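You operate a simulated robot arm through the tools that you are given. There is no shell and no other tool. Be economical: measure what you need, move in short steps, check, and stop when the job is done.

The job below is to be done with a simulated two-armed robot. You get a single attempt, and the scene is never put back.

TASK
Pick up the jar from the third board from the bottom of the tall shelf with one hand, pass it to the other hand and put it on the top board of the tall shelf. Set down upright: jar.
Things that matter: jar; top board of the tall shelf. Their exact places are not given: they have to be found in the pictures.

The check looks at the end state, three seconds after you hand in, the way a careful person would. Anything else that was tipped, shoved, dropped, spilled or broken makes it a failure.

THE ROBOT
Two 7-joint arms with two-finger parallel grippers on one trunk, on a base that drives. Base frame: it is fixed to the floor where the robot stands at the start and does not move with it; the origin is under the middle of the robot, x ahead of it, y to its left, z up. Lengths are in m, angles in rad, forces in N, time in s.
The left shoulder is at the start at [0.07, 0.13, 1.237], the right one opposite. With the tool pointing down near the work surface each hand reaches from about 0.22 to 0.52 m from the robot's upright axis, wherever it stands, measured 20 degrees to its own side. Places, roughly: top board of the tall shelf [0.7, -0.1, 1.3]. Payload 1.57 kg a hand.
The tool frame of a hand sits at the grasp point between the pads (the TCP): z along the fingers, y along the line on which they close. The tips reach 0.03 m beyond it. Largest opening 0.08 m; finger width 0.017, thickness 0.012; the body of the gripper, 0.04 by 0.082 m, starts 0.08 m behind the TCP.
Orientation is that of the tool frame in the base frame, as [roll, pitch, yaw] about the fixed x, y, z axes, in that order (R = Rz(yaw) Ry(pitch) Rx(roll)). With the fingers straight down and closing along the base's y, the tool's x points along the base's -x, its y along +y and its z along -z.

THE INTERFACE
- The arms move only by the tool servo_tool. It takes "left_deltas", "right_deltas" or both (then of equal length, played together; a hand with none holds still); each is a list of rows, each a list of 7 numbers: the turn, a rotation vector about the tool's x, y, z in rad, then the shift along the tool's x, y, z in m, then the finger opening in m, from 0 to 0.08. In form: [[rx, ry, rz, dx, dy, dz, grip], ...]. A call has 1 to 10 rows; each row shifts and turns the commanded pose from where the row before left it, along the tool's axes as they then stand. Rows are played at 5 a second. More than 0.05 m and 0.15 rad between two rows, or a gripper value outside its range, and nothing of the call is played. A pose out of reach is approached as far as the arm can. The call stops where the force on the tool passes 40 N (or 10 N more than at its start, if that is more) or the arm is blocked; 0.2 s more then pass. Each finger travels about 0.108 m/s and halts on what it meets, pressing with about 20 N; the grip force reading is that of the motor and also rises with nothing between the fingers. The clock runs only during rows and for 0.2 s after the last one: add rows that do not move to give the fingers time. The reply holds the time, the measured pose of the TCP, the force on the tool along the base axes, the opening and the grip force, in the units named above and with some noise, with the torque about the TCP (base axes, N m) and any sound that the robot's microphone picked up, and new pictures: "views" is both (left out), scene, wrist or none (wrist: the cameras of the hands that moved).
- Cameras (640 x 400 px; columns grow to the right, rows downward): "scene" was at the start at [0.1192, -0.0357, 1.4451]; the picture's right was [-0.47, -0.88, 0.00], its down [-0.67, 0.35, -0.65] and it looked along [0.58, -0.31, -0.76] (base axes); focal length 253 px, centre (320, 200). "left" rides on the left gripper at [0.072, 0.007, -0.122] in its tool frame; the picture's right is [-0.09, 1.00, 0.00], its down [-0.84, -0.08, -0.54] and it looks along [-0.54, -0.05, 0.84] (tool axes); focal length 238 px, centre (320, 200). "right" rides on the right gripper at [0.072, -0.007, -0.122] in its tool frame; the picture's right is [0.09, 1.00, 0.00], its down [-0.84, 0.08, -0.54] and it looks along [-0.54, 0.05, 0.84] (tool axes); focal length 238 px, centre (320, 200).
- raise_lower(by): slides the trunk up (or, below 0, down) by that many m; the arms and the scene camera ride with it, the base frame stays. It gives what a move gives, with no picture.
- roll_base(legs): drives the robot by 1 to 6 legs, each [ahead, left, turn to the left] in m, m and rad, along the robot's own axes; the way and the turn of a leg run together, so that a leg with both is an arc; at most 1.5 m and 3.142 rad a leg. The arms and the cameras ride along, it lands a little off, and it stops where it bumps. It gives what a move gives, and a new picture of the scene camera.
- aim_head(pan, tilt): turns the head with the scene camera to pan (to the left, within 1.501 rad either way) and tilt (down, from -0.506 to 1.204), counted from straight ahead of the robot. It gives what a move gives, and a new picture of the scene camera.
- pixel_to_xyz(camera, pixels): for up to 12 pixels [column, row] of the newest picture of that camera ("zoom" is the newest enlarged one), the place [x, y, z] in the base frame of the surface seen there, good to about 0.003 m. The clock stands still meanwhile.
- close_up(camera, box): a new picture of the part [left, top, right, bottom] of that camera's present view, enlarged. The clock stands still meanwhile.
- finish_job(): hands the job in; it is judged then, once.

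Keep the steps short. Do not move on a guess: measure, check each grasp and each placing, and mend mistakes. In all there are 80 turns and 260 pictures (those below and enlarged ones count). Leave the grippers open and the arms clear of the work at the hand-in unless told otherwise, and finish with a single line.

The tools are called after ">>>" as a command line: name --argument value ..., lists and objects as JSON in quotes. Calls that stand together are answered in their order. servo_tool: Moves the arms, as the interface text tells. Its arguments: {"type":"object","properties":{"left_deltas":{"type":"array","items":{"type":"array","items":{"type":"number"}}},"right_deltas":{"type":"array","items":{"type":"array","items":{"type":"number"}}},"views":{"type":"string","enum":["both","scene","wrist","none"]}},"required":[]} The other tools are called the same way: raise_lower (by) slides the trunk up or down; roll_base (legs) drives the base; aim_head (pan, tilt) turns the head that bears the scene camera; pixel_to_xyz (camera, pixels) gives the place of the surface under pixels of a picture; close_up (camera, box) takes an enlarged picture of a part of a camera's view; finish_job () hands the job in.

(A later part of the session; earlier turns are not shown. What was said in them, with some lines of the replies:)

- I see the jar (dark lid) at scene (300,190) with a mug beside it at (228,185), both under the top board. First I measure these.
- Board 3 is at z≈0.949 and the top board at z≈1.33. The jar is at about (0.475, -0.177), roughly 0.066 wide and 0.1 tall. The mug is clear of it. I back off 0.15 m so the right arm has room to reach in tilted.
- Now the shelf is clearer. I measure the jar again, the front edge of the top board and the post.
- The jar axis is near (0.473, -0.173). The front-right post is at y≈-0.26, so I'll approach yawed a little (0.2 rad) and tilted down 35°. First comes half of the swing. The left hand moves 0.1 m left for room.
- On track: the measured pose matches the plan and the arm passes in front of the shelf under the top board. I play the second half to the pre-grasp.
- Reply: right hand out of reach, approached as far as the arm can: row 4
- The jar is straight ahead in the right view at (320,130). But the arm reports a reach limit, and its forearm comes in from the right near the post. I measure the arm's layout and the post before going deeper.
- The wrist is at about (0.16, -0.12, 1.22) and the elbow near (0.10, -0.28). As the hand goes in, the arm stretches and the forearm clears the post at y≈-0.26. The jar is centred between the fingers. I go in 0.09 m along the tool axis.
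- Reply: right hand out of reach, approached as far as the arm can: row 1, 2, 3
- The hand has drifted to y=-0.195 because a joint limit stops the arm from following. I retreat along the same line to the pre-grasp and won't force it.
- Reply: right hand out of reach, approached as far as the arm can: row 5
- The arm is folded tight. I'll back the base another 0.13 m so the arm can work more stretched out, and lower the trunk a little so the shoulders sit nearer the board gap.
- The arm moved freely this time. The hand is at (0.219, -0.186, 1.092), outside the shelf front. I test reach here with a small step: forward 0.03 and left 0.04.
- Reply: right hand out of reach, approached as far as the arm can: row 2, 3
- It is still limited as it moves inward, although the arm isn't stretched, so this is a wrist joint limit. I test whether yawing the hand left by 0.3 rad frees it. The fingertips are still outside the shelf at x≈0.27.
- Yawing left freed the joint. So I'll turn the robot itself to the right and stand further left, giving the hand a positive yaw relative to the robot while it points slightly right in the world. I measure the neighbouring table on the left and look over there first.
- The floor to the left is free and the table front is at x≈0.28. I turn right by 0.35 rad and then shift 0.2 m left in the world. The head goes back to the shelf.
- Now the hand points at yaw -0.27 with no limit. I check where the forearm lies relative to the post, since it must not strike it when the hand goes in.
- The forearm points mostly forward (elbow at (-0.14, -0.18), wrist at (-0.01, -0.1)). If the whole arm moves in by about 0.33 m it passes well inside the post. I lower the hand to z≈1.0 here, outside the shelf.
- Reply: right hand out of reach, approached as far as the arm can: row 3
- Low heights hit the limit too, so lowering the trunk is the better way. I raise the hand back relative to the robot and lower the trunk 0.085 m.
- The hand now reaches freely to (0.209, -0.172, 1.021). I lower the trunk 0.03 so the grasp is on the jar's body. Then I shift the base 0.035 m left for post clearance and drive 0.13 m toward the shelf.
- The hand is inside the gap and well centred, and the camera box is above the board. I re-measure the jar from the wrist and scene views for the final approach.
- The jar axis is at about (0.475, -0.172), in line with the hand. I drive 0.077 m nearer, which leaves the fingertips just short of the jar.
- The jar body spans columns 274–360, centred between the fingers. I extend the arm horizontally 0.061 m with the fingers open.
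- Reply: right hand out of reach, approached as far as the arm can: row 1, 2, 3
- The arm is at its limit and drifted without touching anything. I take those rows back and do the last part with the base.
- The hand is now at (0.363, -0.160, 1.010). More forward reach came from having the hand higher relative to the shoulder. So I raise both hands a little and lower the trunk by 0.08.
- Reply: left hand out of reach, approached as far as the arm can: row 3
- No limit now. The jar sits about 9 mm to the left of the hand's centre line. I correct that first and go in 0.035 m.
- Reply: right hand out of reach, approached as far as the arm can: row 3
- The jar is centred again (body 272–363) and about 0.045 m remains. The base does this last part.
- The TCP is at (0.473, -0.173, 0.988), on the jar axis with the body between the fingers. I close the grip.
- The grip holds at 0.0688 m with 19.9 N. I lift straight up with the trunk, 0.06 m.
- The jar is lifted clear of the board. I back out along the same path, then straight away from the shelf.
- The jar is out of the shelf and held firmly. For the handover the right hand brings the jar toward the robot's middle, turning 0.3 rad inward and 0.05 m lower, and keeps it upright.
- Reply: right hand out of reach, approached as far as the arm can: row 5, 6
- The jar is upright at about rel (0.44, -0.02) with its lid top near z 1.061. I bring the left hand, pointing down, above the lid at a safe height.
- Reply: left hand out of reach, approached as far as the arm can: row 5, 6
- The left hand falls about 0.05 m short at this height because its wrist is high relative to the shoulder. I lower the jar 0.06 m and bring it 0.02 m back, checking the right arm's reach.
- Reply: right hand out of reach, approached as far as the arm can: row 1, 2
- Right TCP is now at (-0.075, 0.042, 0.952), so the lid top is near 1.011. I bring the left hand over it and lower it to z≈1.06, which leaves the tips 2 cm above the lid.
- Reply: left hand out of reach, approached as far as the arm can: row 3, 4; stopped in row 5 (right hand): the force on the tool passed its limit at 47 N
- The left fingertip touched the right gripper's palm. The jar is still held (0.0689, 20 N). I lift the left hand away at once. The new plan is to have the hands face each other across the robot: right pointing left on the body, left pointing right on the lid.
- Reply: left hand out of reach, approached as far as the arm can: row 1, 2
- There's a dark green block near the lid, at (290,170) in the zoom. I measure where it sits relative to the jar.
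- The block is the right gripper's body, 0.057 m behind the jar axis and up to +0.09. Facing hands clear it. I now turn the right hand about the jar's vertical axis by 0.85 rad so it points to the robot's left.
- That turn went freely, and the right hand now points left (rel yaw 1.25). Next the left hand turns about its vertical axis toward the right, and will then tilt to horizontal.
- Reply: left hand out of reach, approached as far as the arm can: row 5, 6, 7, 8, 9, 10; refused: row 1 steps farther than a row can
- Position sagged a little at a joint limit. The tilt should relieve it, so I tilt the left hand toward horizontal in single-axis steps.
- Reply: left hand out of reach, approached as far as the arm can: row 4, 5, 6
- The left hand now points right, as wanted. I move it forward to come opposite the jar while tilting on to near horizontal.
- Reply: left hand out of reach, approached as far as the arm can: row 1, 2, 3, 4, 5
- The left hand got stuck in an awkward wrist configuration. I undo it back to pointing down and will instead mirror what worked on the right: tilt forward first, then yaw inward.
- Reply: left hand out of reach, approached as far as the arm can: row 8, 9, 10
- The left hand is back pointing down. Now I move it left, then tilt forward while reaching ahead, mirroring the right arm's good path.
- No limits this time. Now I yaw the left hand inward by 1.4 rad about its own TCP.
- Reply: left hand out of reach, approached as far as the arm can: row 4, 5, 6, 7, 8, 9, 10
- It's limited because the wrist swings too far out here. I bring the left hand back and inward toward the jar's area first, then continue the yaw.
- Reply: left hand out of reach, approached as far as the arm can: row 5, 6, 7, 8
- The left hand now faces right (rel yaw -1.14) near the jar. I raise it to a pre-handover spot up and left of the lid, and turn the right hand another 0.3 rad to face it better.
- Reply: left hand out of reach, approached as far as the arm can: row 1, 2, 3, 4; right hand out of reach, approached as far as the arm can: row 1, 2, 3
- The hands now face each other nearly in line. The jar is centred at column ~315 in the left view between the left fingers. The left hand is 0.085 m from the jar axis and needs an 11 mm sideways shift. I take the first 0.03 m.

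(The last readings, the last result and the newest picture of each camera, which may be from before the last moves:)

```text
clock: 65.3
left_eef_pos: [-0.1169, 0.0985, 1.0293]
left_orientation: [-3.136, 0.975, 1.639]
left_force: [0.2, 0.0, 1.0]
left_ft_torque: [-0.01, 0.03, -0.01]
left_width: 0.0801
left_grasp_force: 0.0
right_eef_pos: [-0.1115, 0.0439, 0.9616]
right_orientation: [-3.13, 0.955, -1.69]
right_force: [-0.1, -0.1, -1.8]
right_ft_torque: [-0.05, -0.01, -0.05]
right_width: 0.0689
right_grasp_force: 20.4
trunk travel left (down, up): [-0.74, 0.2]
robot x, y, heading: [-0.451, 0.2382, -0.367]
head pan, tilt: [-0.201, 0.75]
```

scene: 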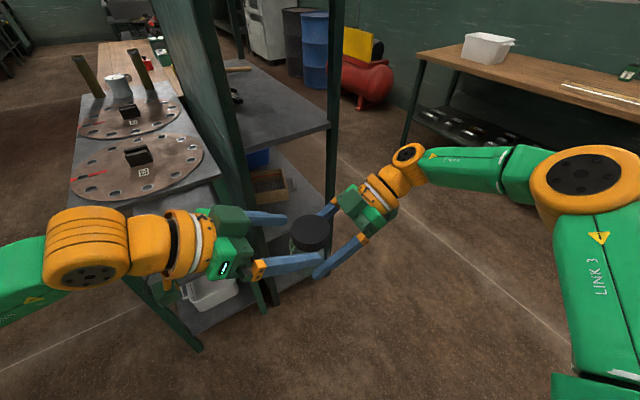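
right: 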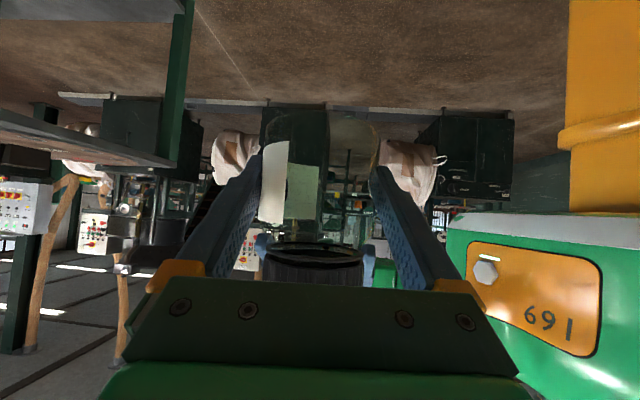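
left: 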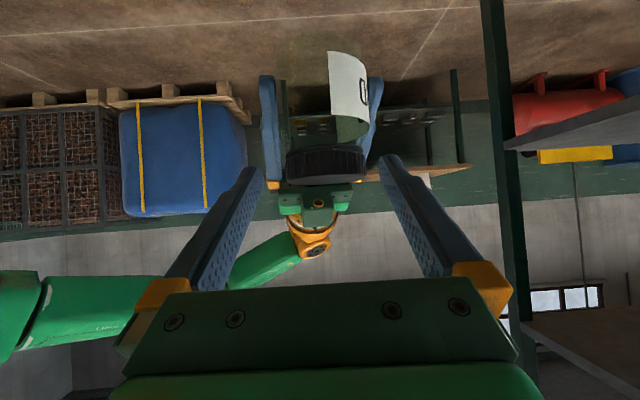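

Alignment is good (lid 288–367 in the left view). I shift 3 mm and go in the remaining 0.042 m with the fingers straddling the lid.

>>> servo_tool --left_deltas '[[0, 0, 0, -0.0066, 0.003, 0.0126, 0.08], [0, 0, 0, -0.0066, 0, 0.0126, 0.08], [0, 0, 0, -0.0066, 0, 0.0126, 0.08], [0, 0, 0, 0, 0, 0, 0.08]]' --views "both"

>>> close_up --camera "scene" --box '[210, 150, 450, 310]'

```text
clock: 66.3
left_eef_pos: [-0.1098, 0.0558, 1.0252]
left_orientation: [-3.136, 0.974, 1.638]
left_force: [0.3, 0.5, 0.8]
left_ft_torque: [-0.01, 0.0, -0.02]
left_width: 0.0801
left_grasp_force: 0.0
right_eef_pos: [-0.1105, 0.0429, 0.9618]
right_orientation: [-3.13, 0.954, -1.69]
right_force: [-0.1, -0.1, -1.6]
right_ft_torque: [-0.04, -0.03, 0.05]
right_width: 0.069
right_grasp_force: 19.8
trunk travel left (down, up): [-0.74, 0.2]
robot x, y, heading: [-0.4519, 0.2416, -0.364]
head pan, tilt: [-0.201, 0.75]
```

scene: 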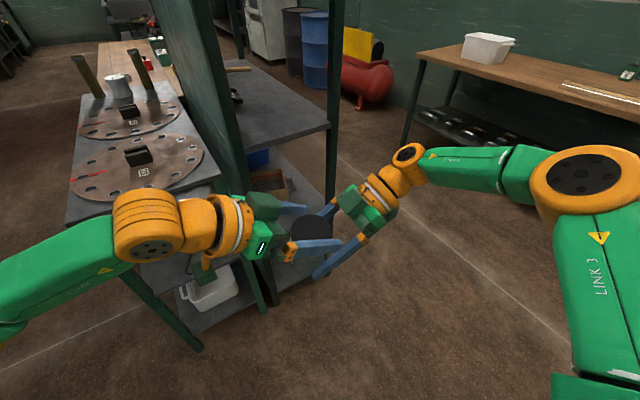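
left: 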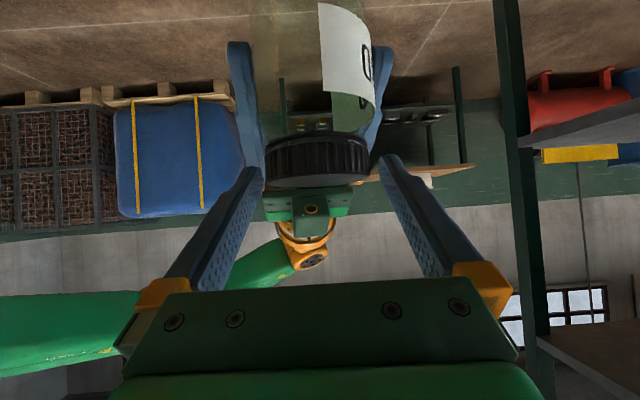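

```text
2.50 times, centred on (330, 230) of scene
```

zoom: 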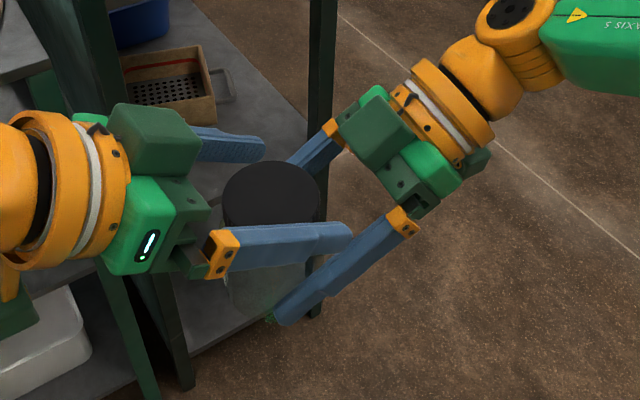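

The left fingers straddle the lid above the right fingers. I close the left grip on the lid.

>>> servo_tool --left_deltas '[[0, 0, 0, 0, 0, 0, 0.07], [0, 0, 0, 0, 0, 0, 0.06], [0, 0, 0, 0, 0, 0, 0.045], [0, 0, 0, 0, 0, 0, 0.035], [0, 0, 0, 0, 0, 0, 0.035]]' --views "wrist"

```text
clock: 67.5
left_eef_pos: [-0.1094, 0.0548, 1.0251]
left_orientation: [-3.134, 0.974, 1.639]
left_force: [-4.9, -1.8, -0.2]
left_ft_torque: [0.01, 0.03, 0.06]
left_width: 0.0584
left_grasp_force: 19.9
right_eef_pos: [-0.1101, 0.0419, 0.9626]
right_orientation: [-3.129, 0.954, -1.69]
right_force: [4.7, 1.9, -1.2]
right_ft_torque: [-0.07, 0.26, -0.09]
right_width: 0.0691
right_grasp_force: 19.5
trunk travel left (down, up): [-0.74, 0.2]
robot x, y, heading: [-0.4494, 0.241, -0.363]
head pan, tilt: [-0.201, 0.75]
```

left: 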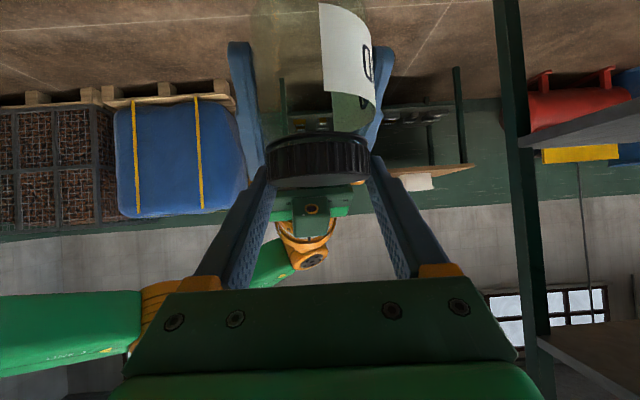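

The left grip holds the lid (0.0584 m, 19.9 N), with only about 5 N between the hands. I open the right hand slowly and check the load stays in the left.

>>> servo_tool --right_deltas '[[0, 0, 0, 0, 0, 0, 0.073], [0, 0, 0, 0, 0, 0, 0.08], [0, 0, 0, 0, 0, 0, 0.08]]' --left_deltas '[[0, 0, 0, 0, 0, 0, 0.035], [0, 0, 0, 0, 0, 0, 0.035], [0, 0, 0, 0, 0, 0, 0.035]]' --views "both"

```text
clock: 68.3
left_eef_pos: [-0.1107, 0.0566, 1.0248]
left_orientation: [-3.136, 0.973, 1.637]
left_force: [0.0, 0.1, -1.5]
left_ft_torque: [0.01, -0.03, 0.06]
left_width: 0.0581
left_grasp_force: 19.9
right_eef_pos: [-0.1101, 0.043, 0.9623]
right_orientation: [-3.129, 0.953, -1.689]
right_force: [0.1, 0.1, 0.9]
right_ft_torque: [0.01, -0.03, 0.04]
right_width: 0.0801
right_grasp_force: 0.1
trunk travel left (down, up): [-0.74, 0.2]
robot x, y, heading: [-0.4528, 0.241, -0.367]
head pan, tilt: [-0.201, 0.75]
```

scene: 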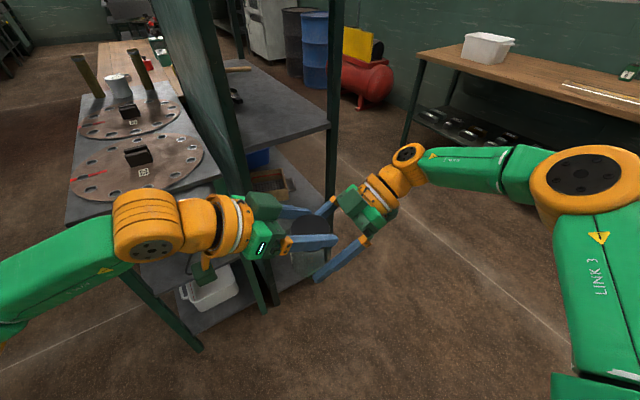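
right: 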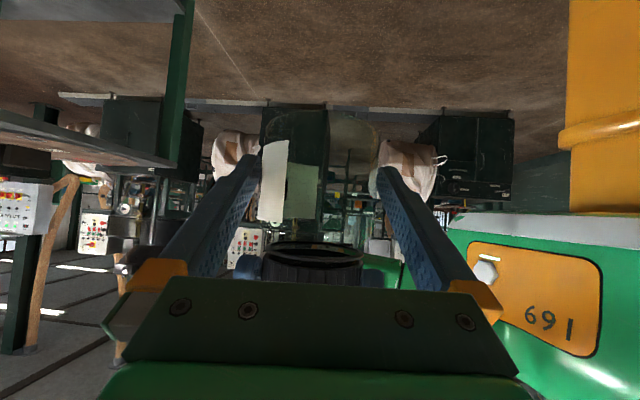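
left: 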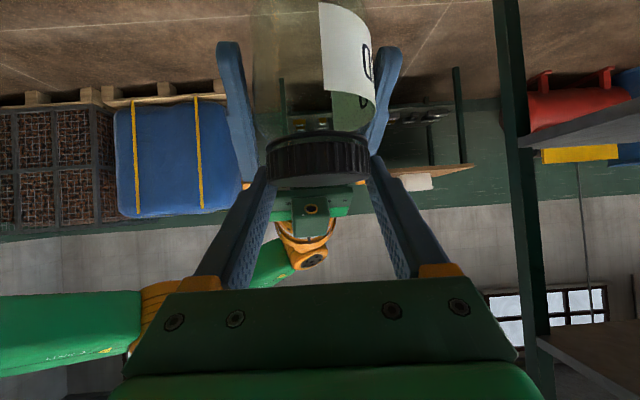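

The jar is now carried by the left hand alone. I withdraw the right hand horizontally, then swing it aside.

>>> servo_tool --right_deltas '[[0, 0, 0, 0.0173, 0, -0.0245, 0.08], [0, 0, 0, 0.0173, 0, -0.0245, 0.08], [0, 0, 0, 0.0173, 0, -0.0245, 0.08], [0, 0, 0, 0.0173, 0, -0.0245, 0.08], [0, 0, 0, 0.0173, 0, -0.0245, 0.08], [0, 0, 0, 0, 0, 0, 0.08]]' --left_deltas '[[0, 0, 0, 0, 0, 0, 0.035], [0, 0, 0, 0, 0, 0, 0.035], [0, 0, 0, 0, 0, 0, 0.035], [0, 0, 0, 0, 0, 0, 0.035], [0, 0, 0, 0, 0, 0, 0.035], [0, 0, 0, 0, 0, 0, 0.035]]' --views "scene"

>>> close_up --camera "scene" --box '[180, 150, 420, 310]'

```text
clock: 69.7
left_eef_pos: [-0.1101, 0.0542, 1.0255]
left_orientation: [-3.136, 0.974, 1.639]
left_force: [-0.4, 0.1, -2.2]
left_ft_torque: [-0.01, -0.02, -0.02]
left_width: 0.0585
left_grasp_force: 19.9
right_eef_pos: [-0.1582, -0.0875, 0.9759]
right_orientation: [-3.132, 0.953, -1.69]
right_force: [-0.6, 0.0, -0.2]
right_ft_torque: [0.0, -0.03, 0.0]
right_width: 0.08
right_grasp_force: 0.0
right hand out of reach, approached as far as the arm can: row 3, 4, 5
trunk travel left (down, up): [-0.74, 0.2]
robot x, y, heading: [-0.4486, 0.2411, -0.367]
head pan, tilt: [-0.201, 0.75]
```

scene: 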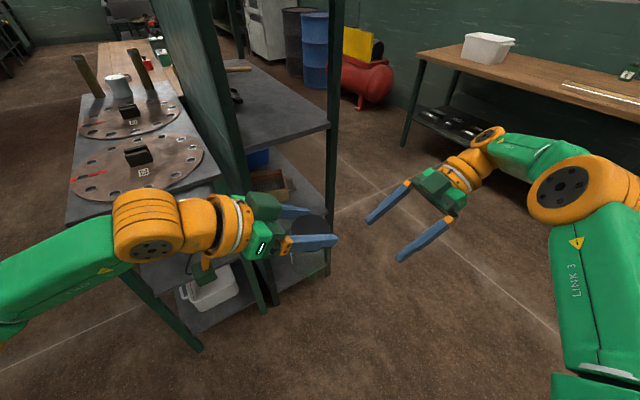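

```text
2.50 times, centred on (300, 230) of scene
```

zoom: 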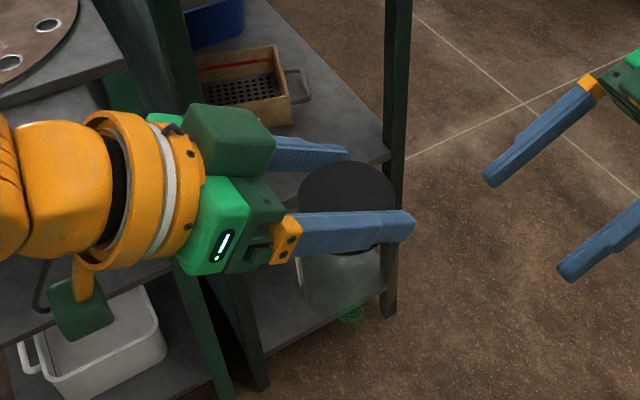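

The jar hangs upright in the left hand. I raise the trunk fully and look at the top board.

>>> raise_lower --by 0.195

>>> aim_head --pan 0.15 --tilt 0.35

```text
clock: 71.9
left_eef_pos: [-0.109, 0.0544, 1.2192]
left_orientation: [-3.137, 0.974, 1.639]
left_force: [-0.3, 0.6, -1.6]
left_ft_torque: [0.02, 0.01, 0.0]
left_width: 0.0586
left_grasp_force: 19.7
right_eef_pos: [-0.1597, -0.0867, 1.1715]
right_orientation: [-3.13, 0.953, -1.689]
right_force: [0.5, 0.3, 0.4]
right_ft_torque: [0.01, 0.0, -0.01]
right_width: 0.0804
right_grasp_force: 0.0
trunk travel left (down, up): [-0.935, 0.005]
robot x, y, heading: [-0.4506, 0.2389, -0.366]
head pan, tilt: [-0.201, 0.75]
```

```text
clock: 72.7
left_eef_pos: [-0.1097, 0.0552, 1.2211]
left_orientation: [-3.137, 0.974, 1.639]
left_force: [0.4, -0.1, -1.0]
left_ft_torque: [0.0, -0.04, -0.03]
left_width: 0.0586
left_grasp_force: 20.2
right_eef_pos: [-0.1586, -0.0865, 1.1709]
right_orientation: [-3.132, 0.952, -1.689]
right_force: [-0.8, -0.8, -0.3]
right_ft_torque: [-0.01, 0.0, -0.03]
right_width: 0.0801
right_grasp_force: 0.0
trunk travel left (down, up): [-0.935, 0.005]
robot x, y, heading: [-0.4524, 0.2416, -0.363]
head pan, tilt: [0.15, 0.351]
```

scene: 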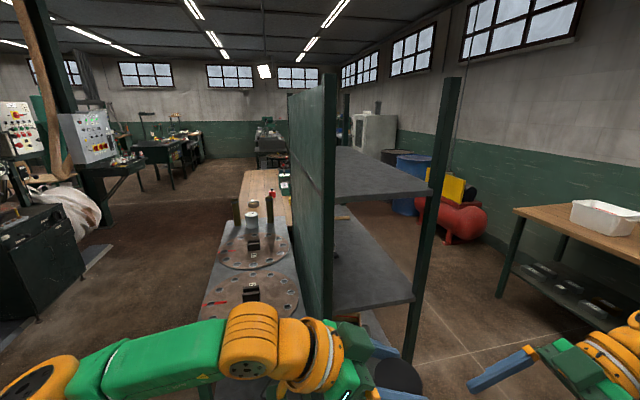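

A solid panel rises on the left of the top board, and posts stand at the corners. I measure these and check the board is empty.

>>> close_up --camera "scene" --box '[270, 60, 490, 230]'

>>> pixel_to_xyz --camera "scene" --pixels '[[330, 90], [335, 180], [450, 90], [428, 190], [390, 170], [345, 155], [380, 185], [338, 195], [300, 150], [365, 160], [423, 195]]'

```text
2.35 times, centred on (380, 145) of scene
```

zoom: 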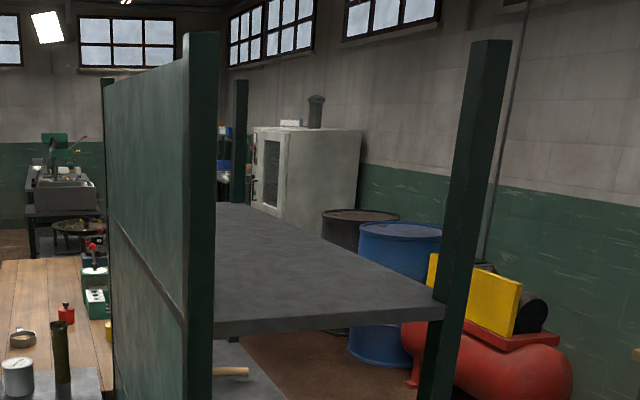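

```text
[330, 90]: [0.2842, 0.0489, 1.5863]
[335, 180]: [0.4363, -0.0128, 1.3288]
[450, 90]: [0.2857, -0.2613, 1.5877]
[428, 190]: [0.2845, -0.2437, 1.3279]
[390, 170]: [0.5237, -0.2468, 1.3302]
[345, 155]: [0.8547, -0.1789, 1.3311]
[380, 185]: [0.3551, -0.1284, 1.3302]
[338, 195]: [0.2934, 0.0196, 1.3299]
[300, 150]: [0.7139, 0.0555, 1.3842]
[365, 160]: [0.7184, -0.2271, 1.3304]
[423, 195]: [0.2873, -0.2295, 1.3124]
```

The board surface is at 1.33 and empty. The opening runs from y≈-0.24 to 0.03, and panel and posts go up to 1.59. My target is the jar at about (0.40, -0.10). I check the workbench distance on the right before moving the base there.

>>> pixel_to_xyz --camera "scene" --pixels '[[520, 212], [600, 245], [635, 262], [500, 290]]'

>>> roll_base --legs '[[0, 0, 0.366]]'

```text
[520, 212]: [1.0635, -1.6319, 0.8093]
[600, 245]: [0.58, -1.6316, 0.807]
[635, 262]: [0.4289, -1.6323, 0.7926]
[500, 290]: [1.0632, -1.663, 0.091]
```

```text
clock: 74.2
left_eef_pos: [-0.0665, 0.1871, 1.2195]
left_orientation: [-3.135, 0.974, 1.999]
left_force: [0.4, 0.1, -0.2]
left_ft_torque: [0.02, 0.02, 0.02]
left_width: 0.0583
left_grasp_force: 20.0
right_eef_pos: [-0.0615, 0.0356, 1.1698]
right_orientation: [-3.129, 0.954, -1.326]
right_force: [-0.4, -0.1, 0.2]
right_ft_torque: [0.03, -0.03, 0.0]
right_width: 0.0798
right_grasp_force: 0.1
trunk travel left (down, up): [-0.935, 0.005]
robot x, y, heading: [-0.4518, 0.2413, -0.006]
head pan, tilt: [0.15, 0.351]
```

scene: 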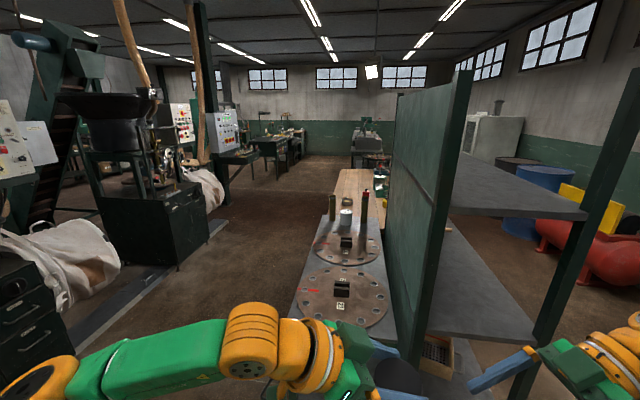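

The bench is far off. Now the left hand with the jar turns forward again (+0.9 rad), moving ahead and left. The right hand turns outward to get clear.

>>> servo_tool --left_deltas '[[-0.106, 0, -0.072, 0.0046, 0.028, -0.0145, 0.035], [-0.106, 0, -0.072, 0.0026, 0.0296, -0.0115, 0.035], [-0.106, 0, -0.072, 0.0003, 0.0308, -0.0082, 0.035], [-0.106, 0, -0.072, -0.0019, 0.0314, -0.005, 0.035], [-0.106, 0, -0.072, -0.0041, 0.0316, -0.0017, 0.035], [-0.106, 0, -0.072, -0.0064, 0.0311, 0.0017, 0.035], [-0.106, 0, -0.072, -0.0086, 0.0303, 0.005, 0.035], [0, 0, 0, 0, 0, 0, 0.035]]' --right_deltas '[[0.104, 0, 0.074, 0, 0, 0, 0.08], [0.104, 0, 0.074, 0, 0, 0, 0.08], [0.104, 0, 0.074, 0, 0, 0, 0.08], [0.104, 0, 0.074, 0, 0, 0, 0.08], [0.104, 0, 0.074, 0, 0, 0, 0.08], [0.104, 0, 0.074, 0, 0, 0, 0.08], [0.104, 0, 0.074, 0, 0, 0, 0.08], [0, 0, 0, 0, 0, 0, 0.08]]' --views "scene"

```text
clock: 76.0
left_eef_pos: [0.0727, 0.3608, 1.251]
left_orientation: [-3.136, 0.972, 2.899]
left_force: [-0.7, 0.0, -2.4]
left_ft_torque: [-0.01, -0.01, -0.01]
left_width: 0.0587
left_grasp_force: 20.7
right_eef_pos: [-0.0614, 0.038, 1.1716]
right_orientation: [-3.137, 0.958, -2.229]
right_force: [0.4, -0.4, 0.0]
right_ft_torque: [-0.01, 0.02, 0.0]
right_width: 0.08
right_grasp_force: 0.0
trunk travel left (down, up): [-0.935, 0.005]
robot x, y, heading: [-0.4495, 0.238, -0.003]
head pan, tilt: [0.15, 0.351]
```

scene: 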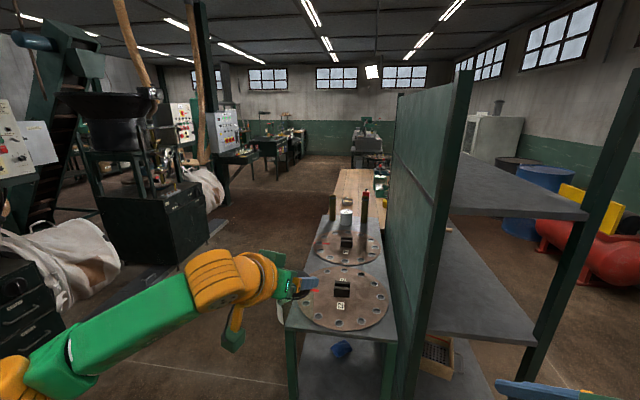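

That went exactly as planned. Now I raise the jar 0.2 m with the arm, outside the shelf, to clear the top board height.

>>> servo_tool --left_deltas '[[0, 0, 0, -0.0276, 0, -0.0187, 0.035], [0, 0, 0, -0.0276, 0, -0.0187, 0.035], [0, 0, 0, -0.0276, 0, -0.0187, 0.035], [0, 0, 0, -0.0276, 0, -0.0187, 0.035], [0, 0, 0, -0.0276, 0, -0.0187, 0.035], [0, 0, 0, -0.0276, 0, -0.0187, 0.035], [0, 0, 0, 0, 0, 0, 0.035]]' --views "scene"

```text
clock: 77.6
left_eef_pos: [0.0724, 0.3616, 1.4513]
left_orientation: [-3.138, 0.969, 2.895]
left_force: [-0.5, 0.9, -1.1]
left_ft_torque: [0.0, 0.05, 0.0]
left_width: 0.0587
left_grasp_force: 20.1
right_eef_pos: [-0.0609, 0.0388, 1.1706]
right_orientation: [-3.135, 0.959, -2.227]
right_force: [0.1, -0.9, 0.7]
right_ft_torque: [-0.01, 0.0, -0.01]
right_width: 0.08
right_grasp_force: 0.0
trunk travel left (down, up): [-0.935, 0.005]
robot x, y, heading: [-0.4542, 0.2373, -0.005]
head pan, tilt: [0.15, 0.351]
```

scene: 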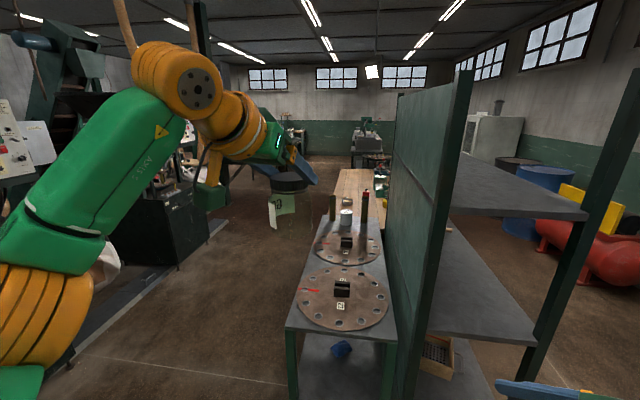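

The jar is at height with its bottom near 1.349. I check that it hangs upright, and where the left forearm lies, before moving over to the shelf.

>>> close_up --camera "scene" --box '[200, 100, 360, 260]'

>>> pixel_to_xyz --camera "scene" --pixels '[[180, 75], [240, 120], [130, 130], [60, 220], [40, 320], [290, 183], [282, 210], [215, 190]]'

```text
2.50 times, centred on (280, 180) of scene
```

zoom: 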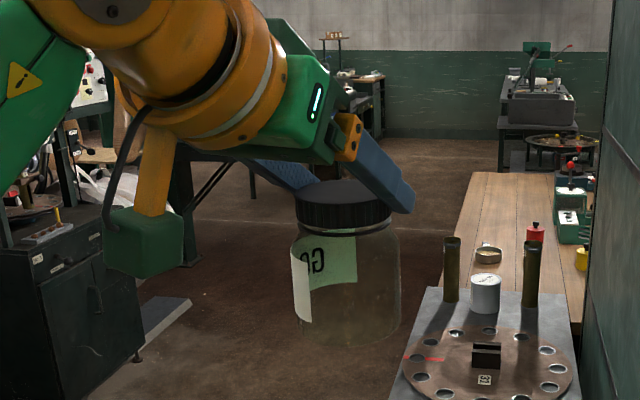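

```text
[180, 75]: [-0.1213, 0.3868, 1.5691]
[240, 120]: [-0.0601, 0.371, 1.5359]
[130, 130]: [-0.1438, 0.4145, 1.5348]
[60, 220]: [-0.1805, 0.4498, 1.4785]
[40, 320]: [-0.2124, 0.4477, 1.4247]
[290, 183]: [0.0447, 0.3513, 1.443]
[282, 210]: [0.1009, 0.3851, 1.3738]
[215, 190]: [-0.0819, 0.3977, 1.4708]
```

The jar hangs upright and the forearm lies behind-left, clear of the panel. I shift the base 0.459 m right, then 0.18 m ahead, still short of the shelf.

>>> roll_base --legs '[[0, -0.459, 0], [0.13, 0, 0]]'

>>> aim_head --pan 0.1 --tilt 0.45

```text
clock: 81.3
left_eef_pos: [0.193, -0.1053, 1.4537]
left_orientation: [-3.14, 0.975, 2.902]
left_force: [0.9, -0.1, -0.5]
left_ft_torque: [0.02, -0.01, 0.04]
left_width: 0.0587
left_grasp_force: 19.8
right_eef_pos: [0.0645, -0.4309, 1.1728]
right_orientation: [-3.131, 0.962, -2.216]
right_force: [0.5, 0.1, 0.4]
right_ft_torque: [0.01, -0.03, -0.06]
right_width: 0.08
right_grasp_force: 0.1
trunk travel left (down, up): [-0.935, 0.005]
robot x, y, heading: [-0.3195, -0.2294, 0.006]
head pan, tilt: [0.15, 0.351]
```

scene: 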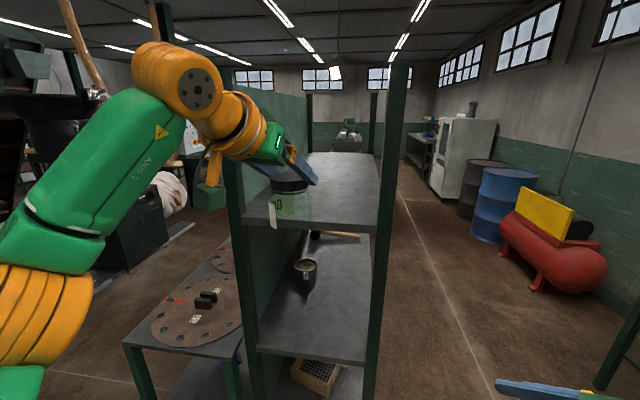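

```text
clock: 82.0
left_eef_pos: [0.198, -0.1053, 1.452]
left_orientation: [-3.138, 0.976, 2.902]
left_force: [-0.1, 1.0, -2.2]
left_ft_torque: [-0.02, 0.01, 0.03]
left_width: 0.0584
left_grasp_force: 19.9
right_eef_pos: [0.0671, -0.4304, 1.1719]
right_orientation: [-3.134, 0.961, -2.218]
right_force: [-0.2, -0.5, -1.5]
right_ft_torque: [0.05, -0.03, -0.01]
right_width: 0.0799
right_grasp_force: 0.0
trunk travel left (down, up): [-0.935, 0.005]
robot x, y, heading: [-0.3215, -0.2274, 0.002]
head pan, tilt: [0.099, 0.45]
```

scene: 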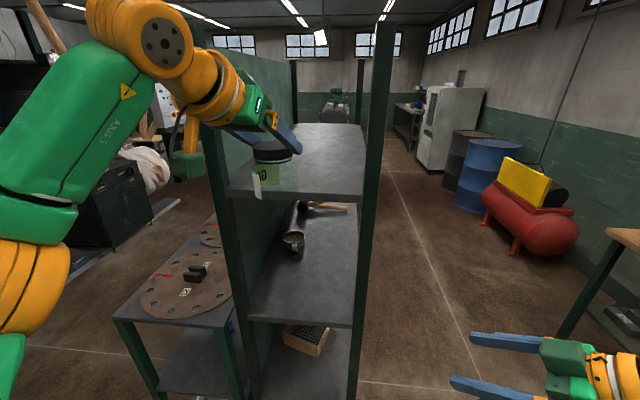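

The jar is just in front of the board edge. I confirm its bottom height against the board before driving in.

>>> close_up --camera "scene" --box '[210, 110, 330, 230]'

```text
3.33 times, centred on (270, 170) of scene
```

zoom: 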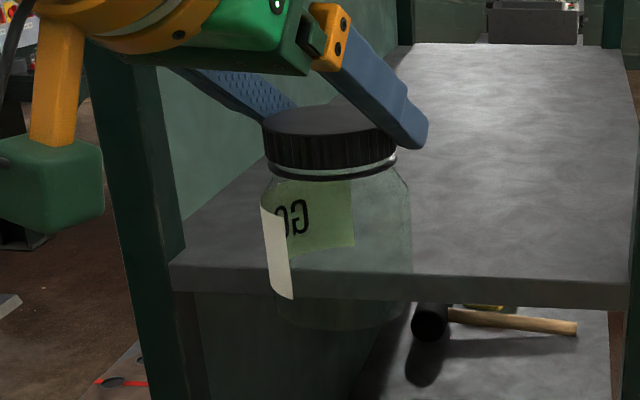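

>>> pixel_to_xyz --camera "zoom" --pixels '[[285, 295], [340, 322], [330, 120], [330, 150], [300, 320], [370, 325], [275, 240]]'

```text
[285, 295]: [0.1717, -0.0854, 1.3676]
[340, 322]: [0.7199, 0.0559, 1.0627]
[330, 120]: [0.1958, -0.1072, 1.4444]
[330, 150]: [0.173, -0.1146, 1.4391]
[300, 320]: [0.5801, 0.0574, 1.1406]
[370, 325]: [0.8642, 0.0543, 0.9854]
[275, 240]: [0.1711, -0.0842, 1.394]
```

The lid top is at 1.444, so the jar's bottom is at about 1.346, which is 16 mm above the board. I drive in 0.19 m.

>>> roll_base --legs '[[0.1, 0, 0], [0.09, 0, 0]]'

>>> servo_tool --left_deltas '[[0, 0, 0, 0, 0, 0, 0.035]]' --views "both"

>>> close_up --camera "scene" --box '[180, 80, 380, 240]'

```text
clock: 83.8
left_eef_pos: [0.368, -0.1025, 1.458]
left_orientation: [-3.141, 0.983, 2.902]
left_force: [-1.2, -0.6, -0.5]
left_ft_torque: [0.01, 0.02, 0.02]
left_width: 0.0585
left_grasp_force: 20.3
right_eef_pos: [0.242, -0.4297, 1.1757]
right_orientation: [-3.119, 0.965, -2.205]
right_force: [-1.1, -0.2, 0.7]
right_ft_torque: [-0.01, -0.04, -0.05]
right_width: 0.0799
right_grasp_force: 0.0
trunk travel left (down, up): [-0.935, 0.005]
robot x, y, heading: [-0.1389, -0.2283, 0.006]
head pan, tilt: [0.099, 0.45]
```

scene: 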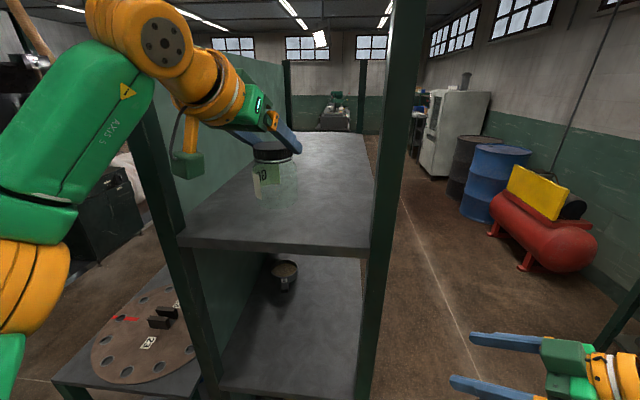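

```text
clock: 84.2
left_eef_pos: [0.3912, -0.1028, 1.4494]
left_orientation: [-3.135, 0.966, 2.905]
left_force: [1.1, 0.3, -1.7]
left_ft_torque: [0.0, -0.01, 0.02]
left_width: 0.0584
left_grasp_force: 20.1
right_eef_pos: [0.2601, -0.4286, 1.1678]
right_orientation: [3.141, 0.956, -2.224]
right_force: [0.0, 0.7, -0.7]
right_ft_torque: [0.0, -0.02, 0.05]
right_width: 0.08
right_grasp_force: 0.0
trunk travel left (down, up): [-0.935, 0.005]
robot x, y, heading: [-0.1371, -0.232, 0.002]
head pan, tilt: [0.099, 0.45]
```

scene: 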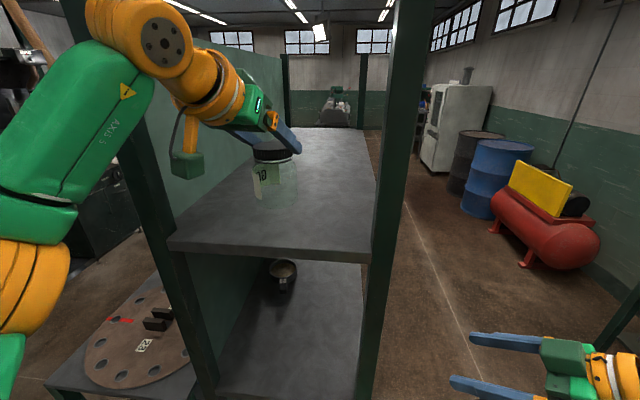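
left: 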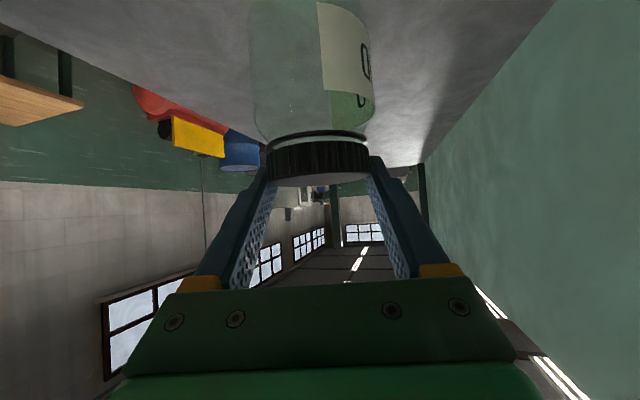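

```text
2.50 times, centred on (280, 160) of scene
```

zoom: 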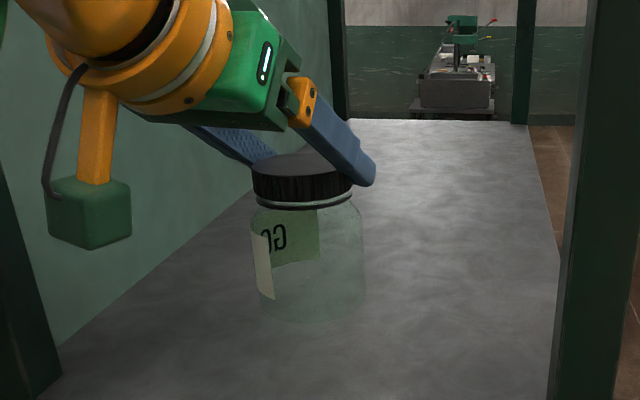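

The jar is over the board at about (0.403, -0.106). I lower it 12 mm in small steps.

>>> servo_tool --left_deltas '[[0, 0, 0, 0.0033, 0, 0.0022, 0.035], [0, 0, 0, 0.0033, 0, 0.0022, 0.035], [0, 0, 0, 0.0033, 0, 0.0022, 0.035], [0, 0, 0, 0, 0, 0, 0.035]]' --views "none"

>>> servo_tool --left_deltas '[[0, 0, 0, 0.0012, 0, 0.0008, 0.035], [0, 0, 0, 0.0012, 0, 0.0008, 0.035], [0, 0, 0, 0, 0, 0, 0.035]]' --views "none"

```text
clock: 85.2
left_eef_pos: [0.383, -0.1019, 1.4401]
left_orientation: [-3.139, 0.972, 2.906]
left_force: [-0.3, 0.2, -1.0]
left_ft_torque: [0.02, 0.0, -0.02]
left_width: 0.0583
left_grasp_force: 19.8
right_eef_pos: [0.2533, -0.4286, 1.1705]
right_orientation: [-3.135, 0.958, -2.217]
right_force: [0.2, 1.2, -0.3]
right_ft_torque: [0.02, 0.02, -0.02]
right_width: 0.0802
right_grasp_force: 0.1
trunk travel left (down, up): [-0.935, 0.005]
robot x, y, heading: [-0.141, -0.2319, 0.007]
head pan, tilt: [0.099, 0.45]
```

```text
clock: 86.0
left_eef_pos: [0.3844, -0.1048, 1.438]
left_orientation: [-3.136, 0.973, 2.905]
left_force: [0.4, -0.5, -1.1]
left_ft_torque: [-0.02, 0.01, -0.04]
left_width: 0.0584
left_grasp_force: 20.3
right_eef_pos: [0.255, -0.4282, 1.1699]
right_orientation: [-3.137, 0.958, -2.218]
right_force: [0.2, 0.5, 0.4]
right_ft_torque: [0.02, 0.0, -0.01]
right_width: 0.08
right_grasp_force: 0.1
trunk travel left (down, up): [-0.935, 0.005]
robot x, y, heading: [-0.1359, -0.227, 0.007]
head pan, tilt: [0.099, 0.45]
```

No contact yet (force z about -1 N, which is just the jar's weight). I continue in 1.5 mm steps, watching for contact.

>>> servo_tool --left_deltas '[[0, 0, 0, 0.0012, 0, 0.0008, 0.035], [0, 0, 0, 0.0012, 0, 0.0008, 0.035], [0, 0, 0, 0, 0, 0, 0.035]]' --views "none"

>>> servo_tool --left_deltas '[[0, 0, 0, 0.0012, 0, 0.0008, 0.035], [0, 0, 0, 0, 0, 0, 0.035]]' --views "none"

```text
clock: 86.8
left_eef_pos: [0.384, -0.103, 1.4349]
left_orientation: [-3.135, 0.973, 2.906]
left_force: [-0.1, -0.8, -1.9]
left_ft_torque: [0.02, -0.02, -0.01]
left_width: 0.0587
left_grasp_force: 20.1
right_eef_pos: [0.2546, -0.4286, 1.1703]
right_orientation: [-3.136, 0.958, -2.217]
right_force: [-0.3, -0.7, 0.2]
right_ft_torque: [0.01, -0.01, 0.01]
right_width: 0.0799
right_grasp_force: 0.0
trunk travel left (down, up): [-0.935, 0.005]
robot x, y, heading: [-0.1364, -0.2293, -0.003]
head pan, tilt: [0.099, 0.45]
```

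```text
clock: 87.4
left_eef_pos: [0.3846, -0.1037, 1.4326]
left_orientation: [-3.137, 0.972, 2.904]
left_force: [-0.1, 0.5, 0.0]
left_ft_torque: [0.03, -0.05, -0.01]
left_width: 0.0586
left_grasp_force: 20.8
right_eef_pos: [0.2546, -0.4293, 1.1704]
right_orientation: [-3.136, 0.957, -2.219]
right_force: [-1.5, -0.3, -0.3]
right_ft_torque: [-0.01, -0.01, -0.02]
right_width: 0.0799
right_grasp_force: 0.0
trunk travel left (down, up): [-0.935, 0.005]
robot x, y, heading: [-0.1356, -0.227, 0.002]
head pan, tilt: [0.099, 0.45]
```

The force is now about 0 N, down from -1.9, so contact is near. One more 1.5 mm step should confirm it.

>>> servo_tool --left_deltas '[[0, 0, 0, 0.0012, 0, 0.0008, 0.035], [0, 0, 0, 0, 0, 0, 0.035]]' --views "none"

>>> close_up --camera "scene" --box '[210, 110, 350, 220]'

```text
clock: 88.0
left_eef_pos: [0.3836, -0.1044, 1.4324]
left_orientation: [-3.137, 0.974, 2.903]
left_force: [4.0, 0.1, 8.7]
left_ft_torque: [0.17, -0.18, -0.06]
left_width: 0.0586
left_grasp_force: 20.0
right_eef_pos: [0.2542, -0.4301, 1.1705]
right_orientation: [-3.135, 0.962, -2.218]
right_force: [-0.3, 0.4, -0.5]
right_ft_torque: [0.0, -0.01, 0.04]
right_width: 0.08
right_grasp_force: 0.0
trunk travel left (down, up): [-0.935, 0.005]
robot x, y, heading: [-0.1395, -0.2291, 0.003]
head pan, tilt: [0.099, 0.45]
```

```text
3.64 times, centred on (280, 165) of scene
```

zoom: 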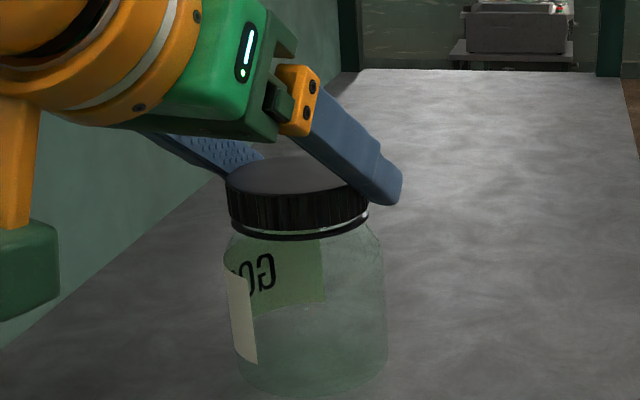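

Contact is firm: +8.7 N upward, and the jar stands upright on the board. I release slowly.

>>> servo_tool --left_deltas '[[0, 0, 0, -0.0008, 0, -0.0005, 0.035], [0, 0, 0, 0, 0, 0, 0.062], [0, 0, 0, 0, 0, 0, 0.07], [0, 0, 0, 0, 0, 0, 0.08], [0, 0, 0, 0, 0, 0, 0.08]]' --views "both"

```text
clock: 89.2
left_eef_pos: [0.3832, -0.1046, 1.4321]
left_orientation: [-3.137, 0.971, 2.903]
left_force: [0.0, 0.3, -0.8]
left_ft_torque: [0.01, 0.04, 0.01]
left_width: 0.0801
left_grasp_force: 0.0
right_eef_pos: [0.2548, -0.4285, 1.1706]
right_orientation: [-3.135, 0.958, -2.218]
right_force: [0.3, 0.5, 0.4]
right_ft_torque: [0.02, -0.03, 0.01]
right_width: 0.08
right_grasp_force: 0.1
trunk travel left (down, up): [-0.935, 0.005]
robot x, y, heading: [-0.1388, -0.2268, 0.009]
head pan, tilt: [0.099, 0.45]
```

scene: 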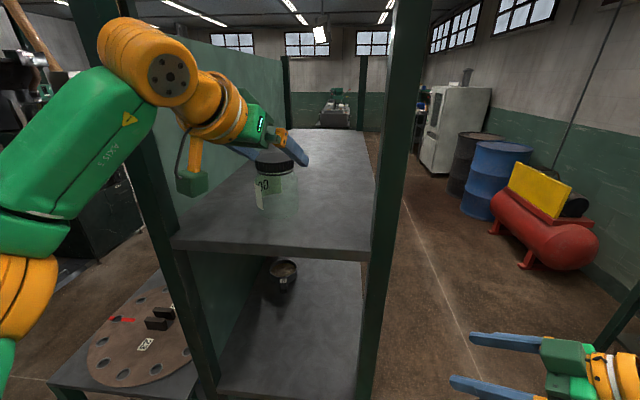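
left: 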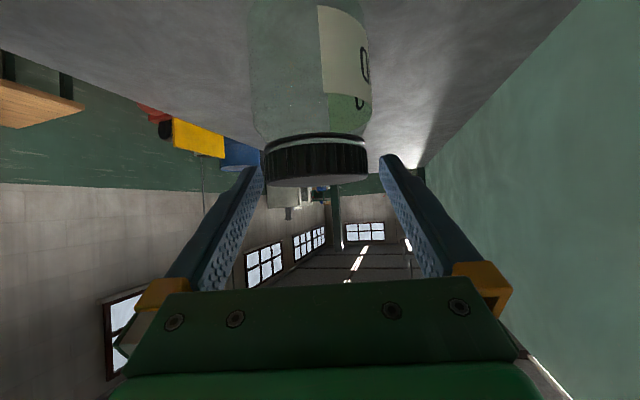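

Released. The jar stands free between the open fingers (lid 263–368). I withdraw along the tool axis.

>>> servo_tool --left_deltas '[[0, 0, 0, 0, -0.001, -0.015, 0.08], [0, 0, 0, 0, 0, -0.025, 0.08], [0, 0, 0, 0, 0, -0.03, 0.08], [0, 0, 0, 0, 0, 0, 0.08]]' --views "both"

```text
clock: 90.2
left_eef_pos: [0.3289, -0.0906, 1.4721]
left_orientation: [-3.138, 0.971, 2.905]
left_force: [0.1, 0.8, -0.6]
left_ft_torque: [0.03, -0.01, 0.01]
left_width: 0.08
left_grasp_force: 0.0
right_eef_pos: [0.2546, -0.4281, 1.1703]
right_orientation: [-3.137, 0.96, -2.217]
right_force: [0.3, 0.6, -0.1]
right_ft_torque: [0.02, -0.03, -0.03]
right_width: 0.0797
right_grasp_force: 0.0
trunk travel left (down, up): [-0.935, 0.005]
robot x, y, heading: [-0.1401, -0.23, 0.004]
head pan, tilt: [0.099, 0.45]
```

scene: 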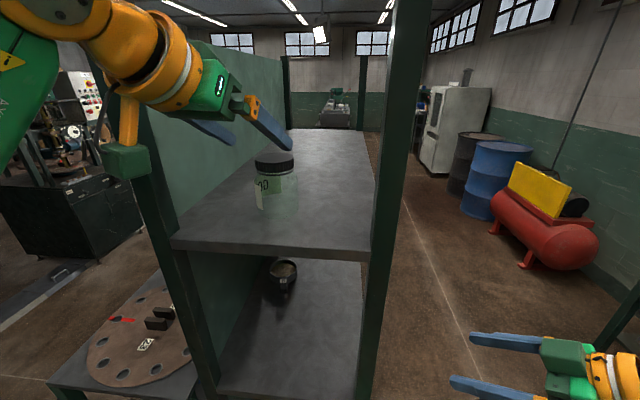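
left: 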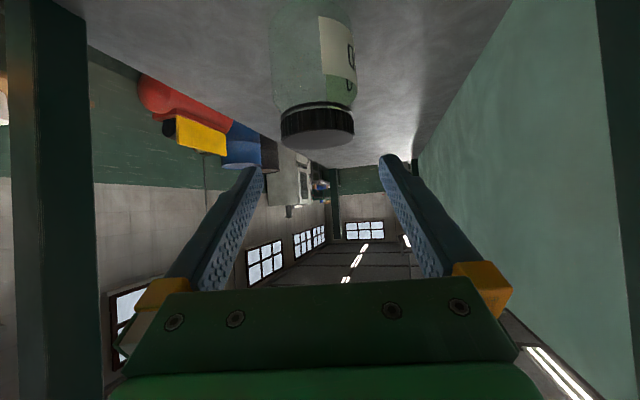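

The hand is clear of the jar, which stands still. I back the base away 0.25 m, straight out of the shelf.

>>> roll_base --legs '[[-0.25, 0, 0]]'

>>> close_up --camera "scene" --box '[180, 100, 420, 300]'

```text
clock: 92.0
left_eef_pos: [0.0856, -0.0904, 1.4715]
left_orientation: [-3.135, 0.967, 2.91]
left_force: [-0.5, -0.3, -0.8]
left_ft_torque: [-0.03, 0.06, -0.01]
left_width: 0.0799
left_grasp_force: 0.1
right_eef_pos: [0.0105, -0.4293, 1.1686]
right_orientation: [3.141, 0.957, -2.217]
right_force: [0.7, 0.6, 0.2]
right_ft_torque: [0.0, 0.05, -0.01]
right_width: 0.0797
right_grasp_force: 0.1
trunk travel left (down, up): [-0.935, 0.005]
robot x, y, heading: [-0.3821, -0.2301, 0.006]
head pan, tilt: [0.099, 0.45]
```

scene: 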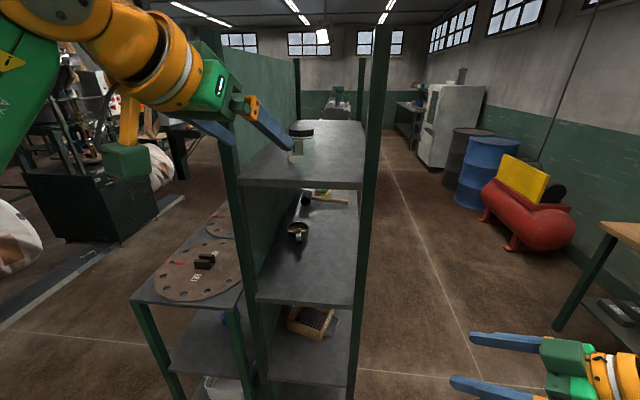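

```text
2.00 times, centred on (300, 200) of scene
```

zoom: 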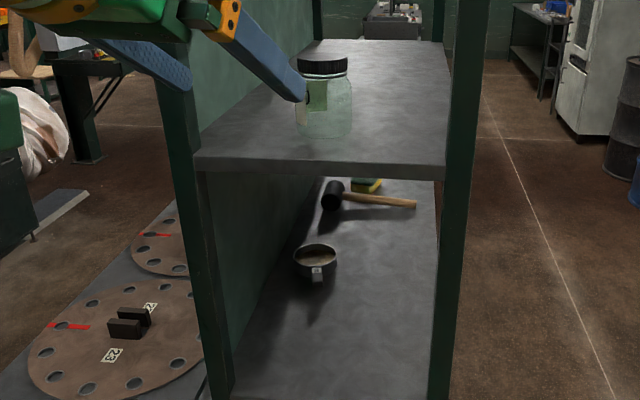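

The jar stands upright on the top board, the mug and mallet below are undisturbed, both grippers are open and the arms are clear. I hand in.

>>> finish_job

```text
The job is handed in.
```

The jar went from the right hand to the left and now stands upright on the top board of the tall shelf; both grippers are open and clear, and nothing else was disturbed.
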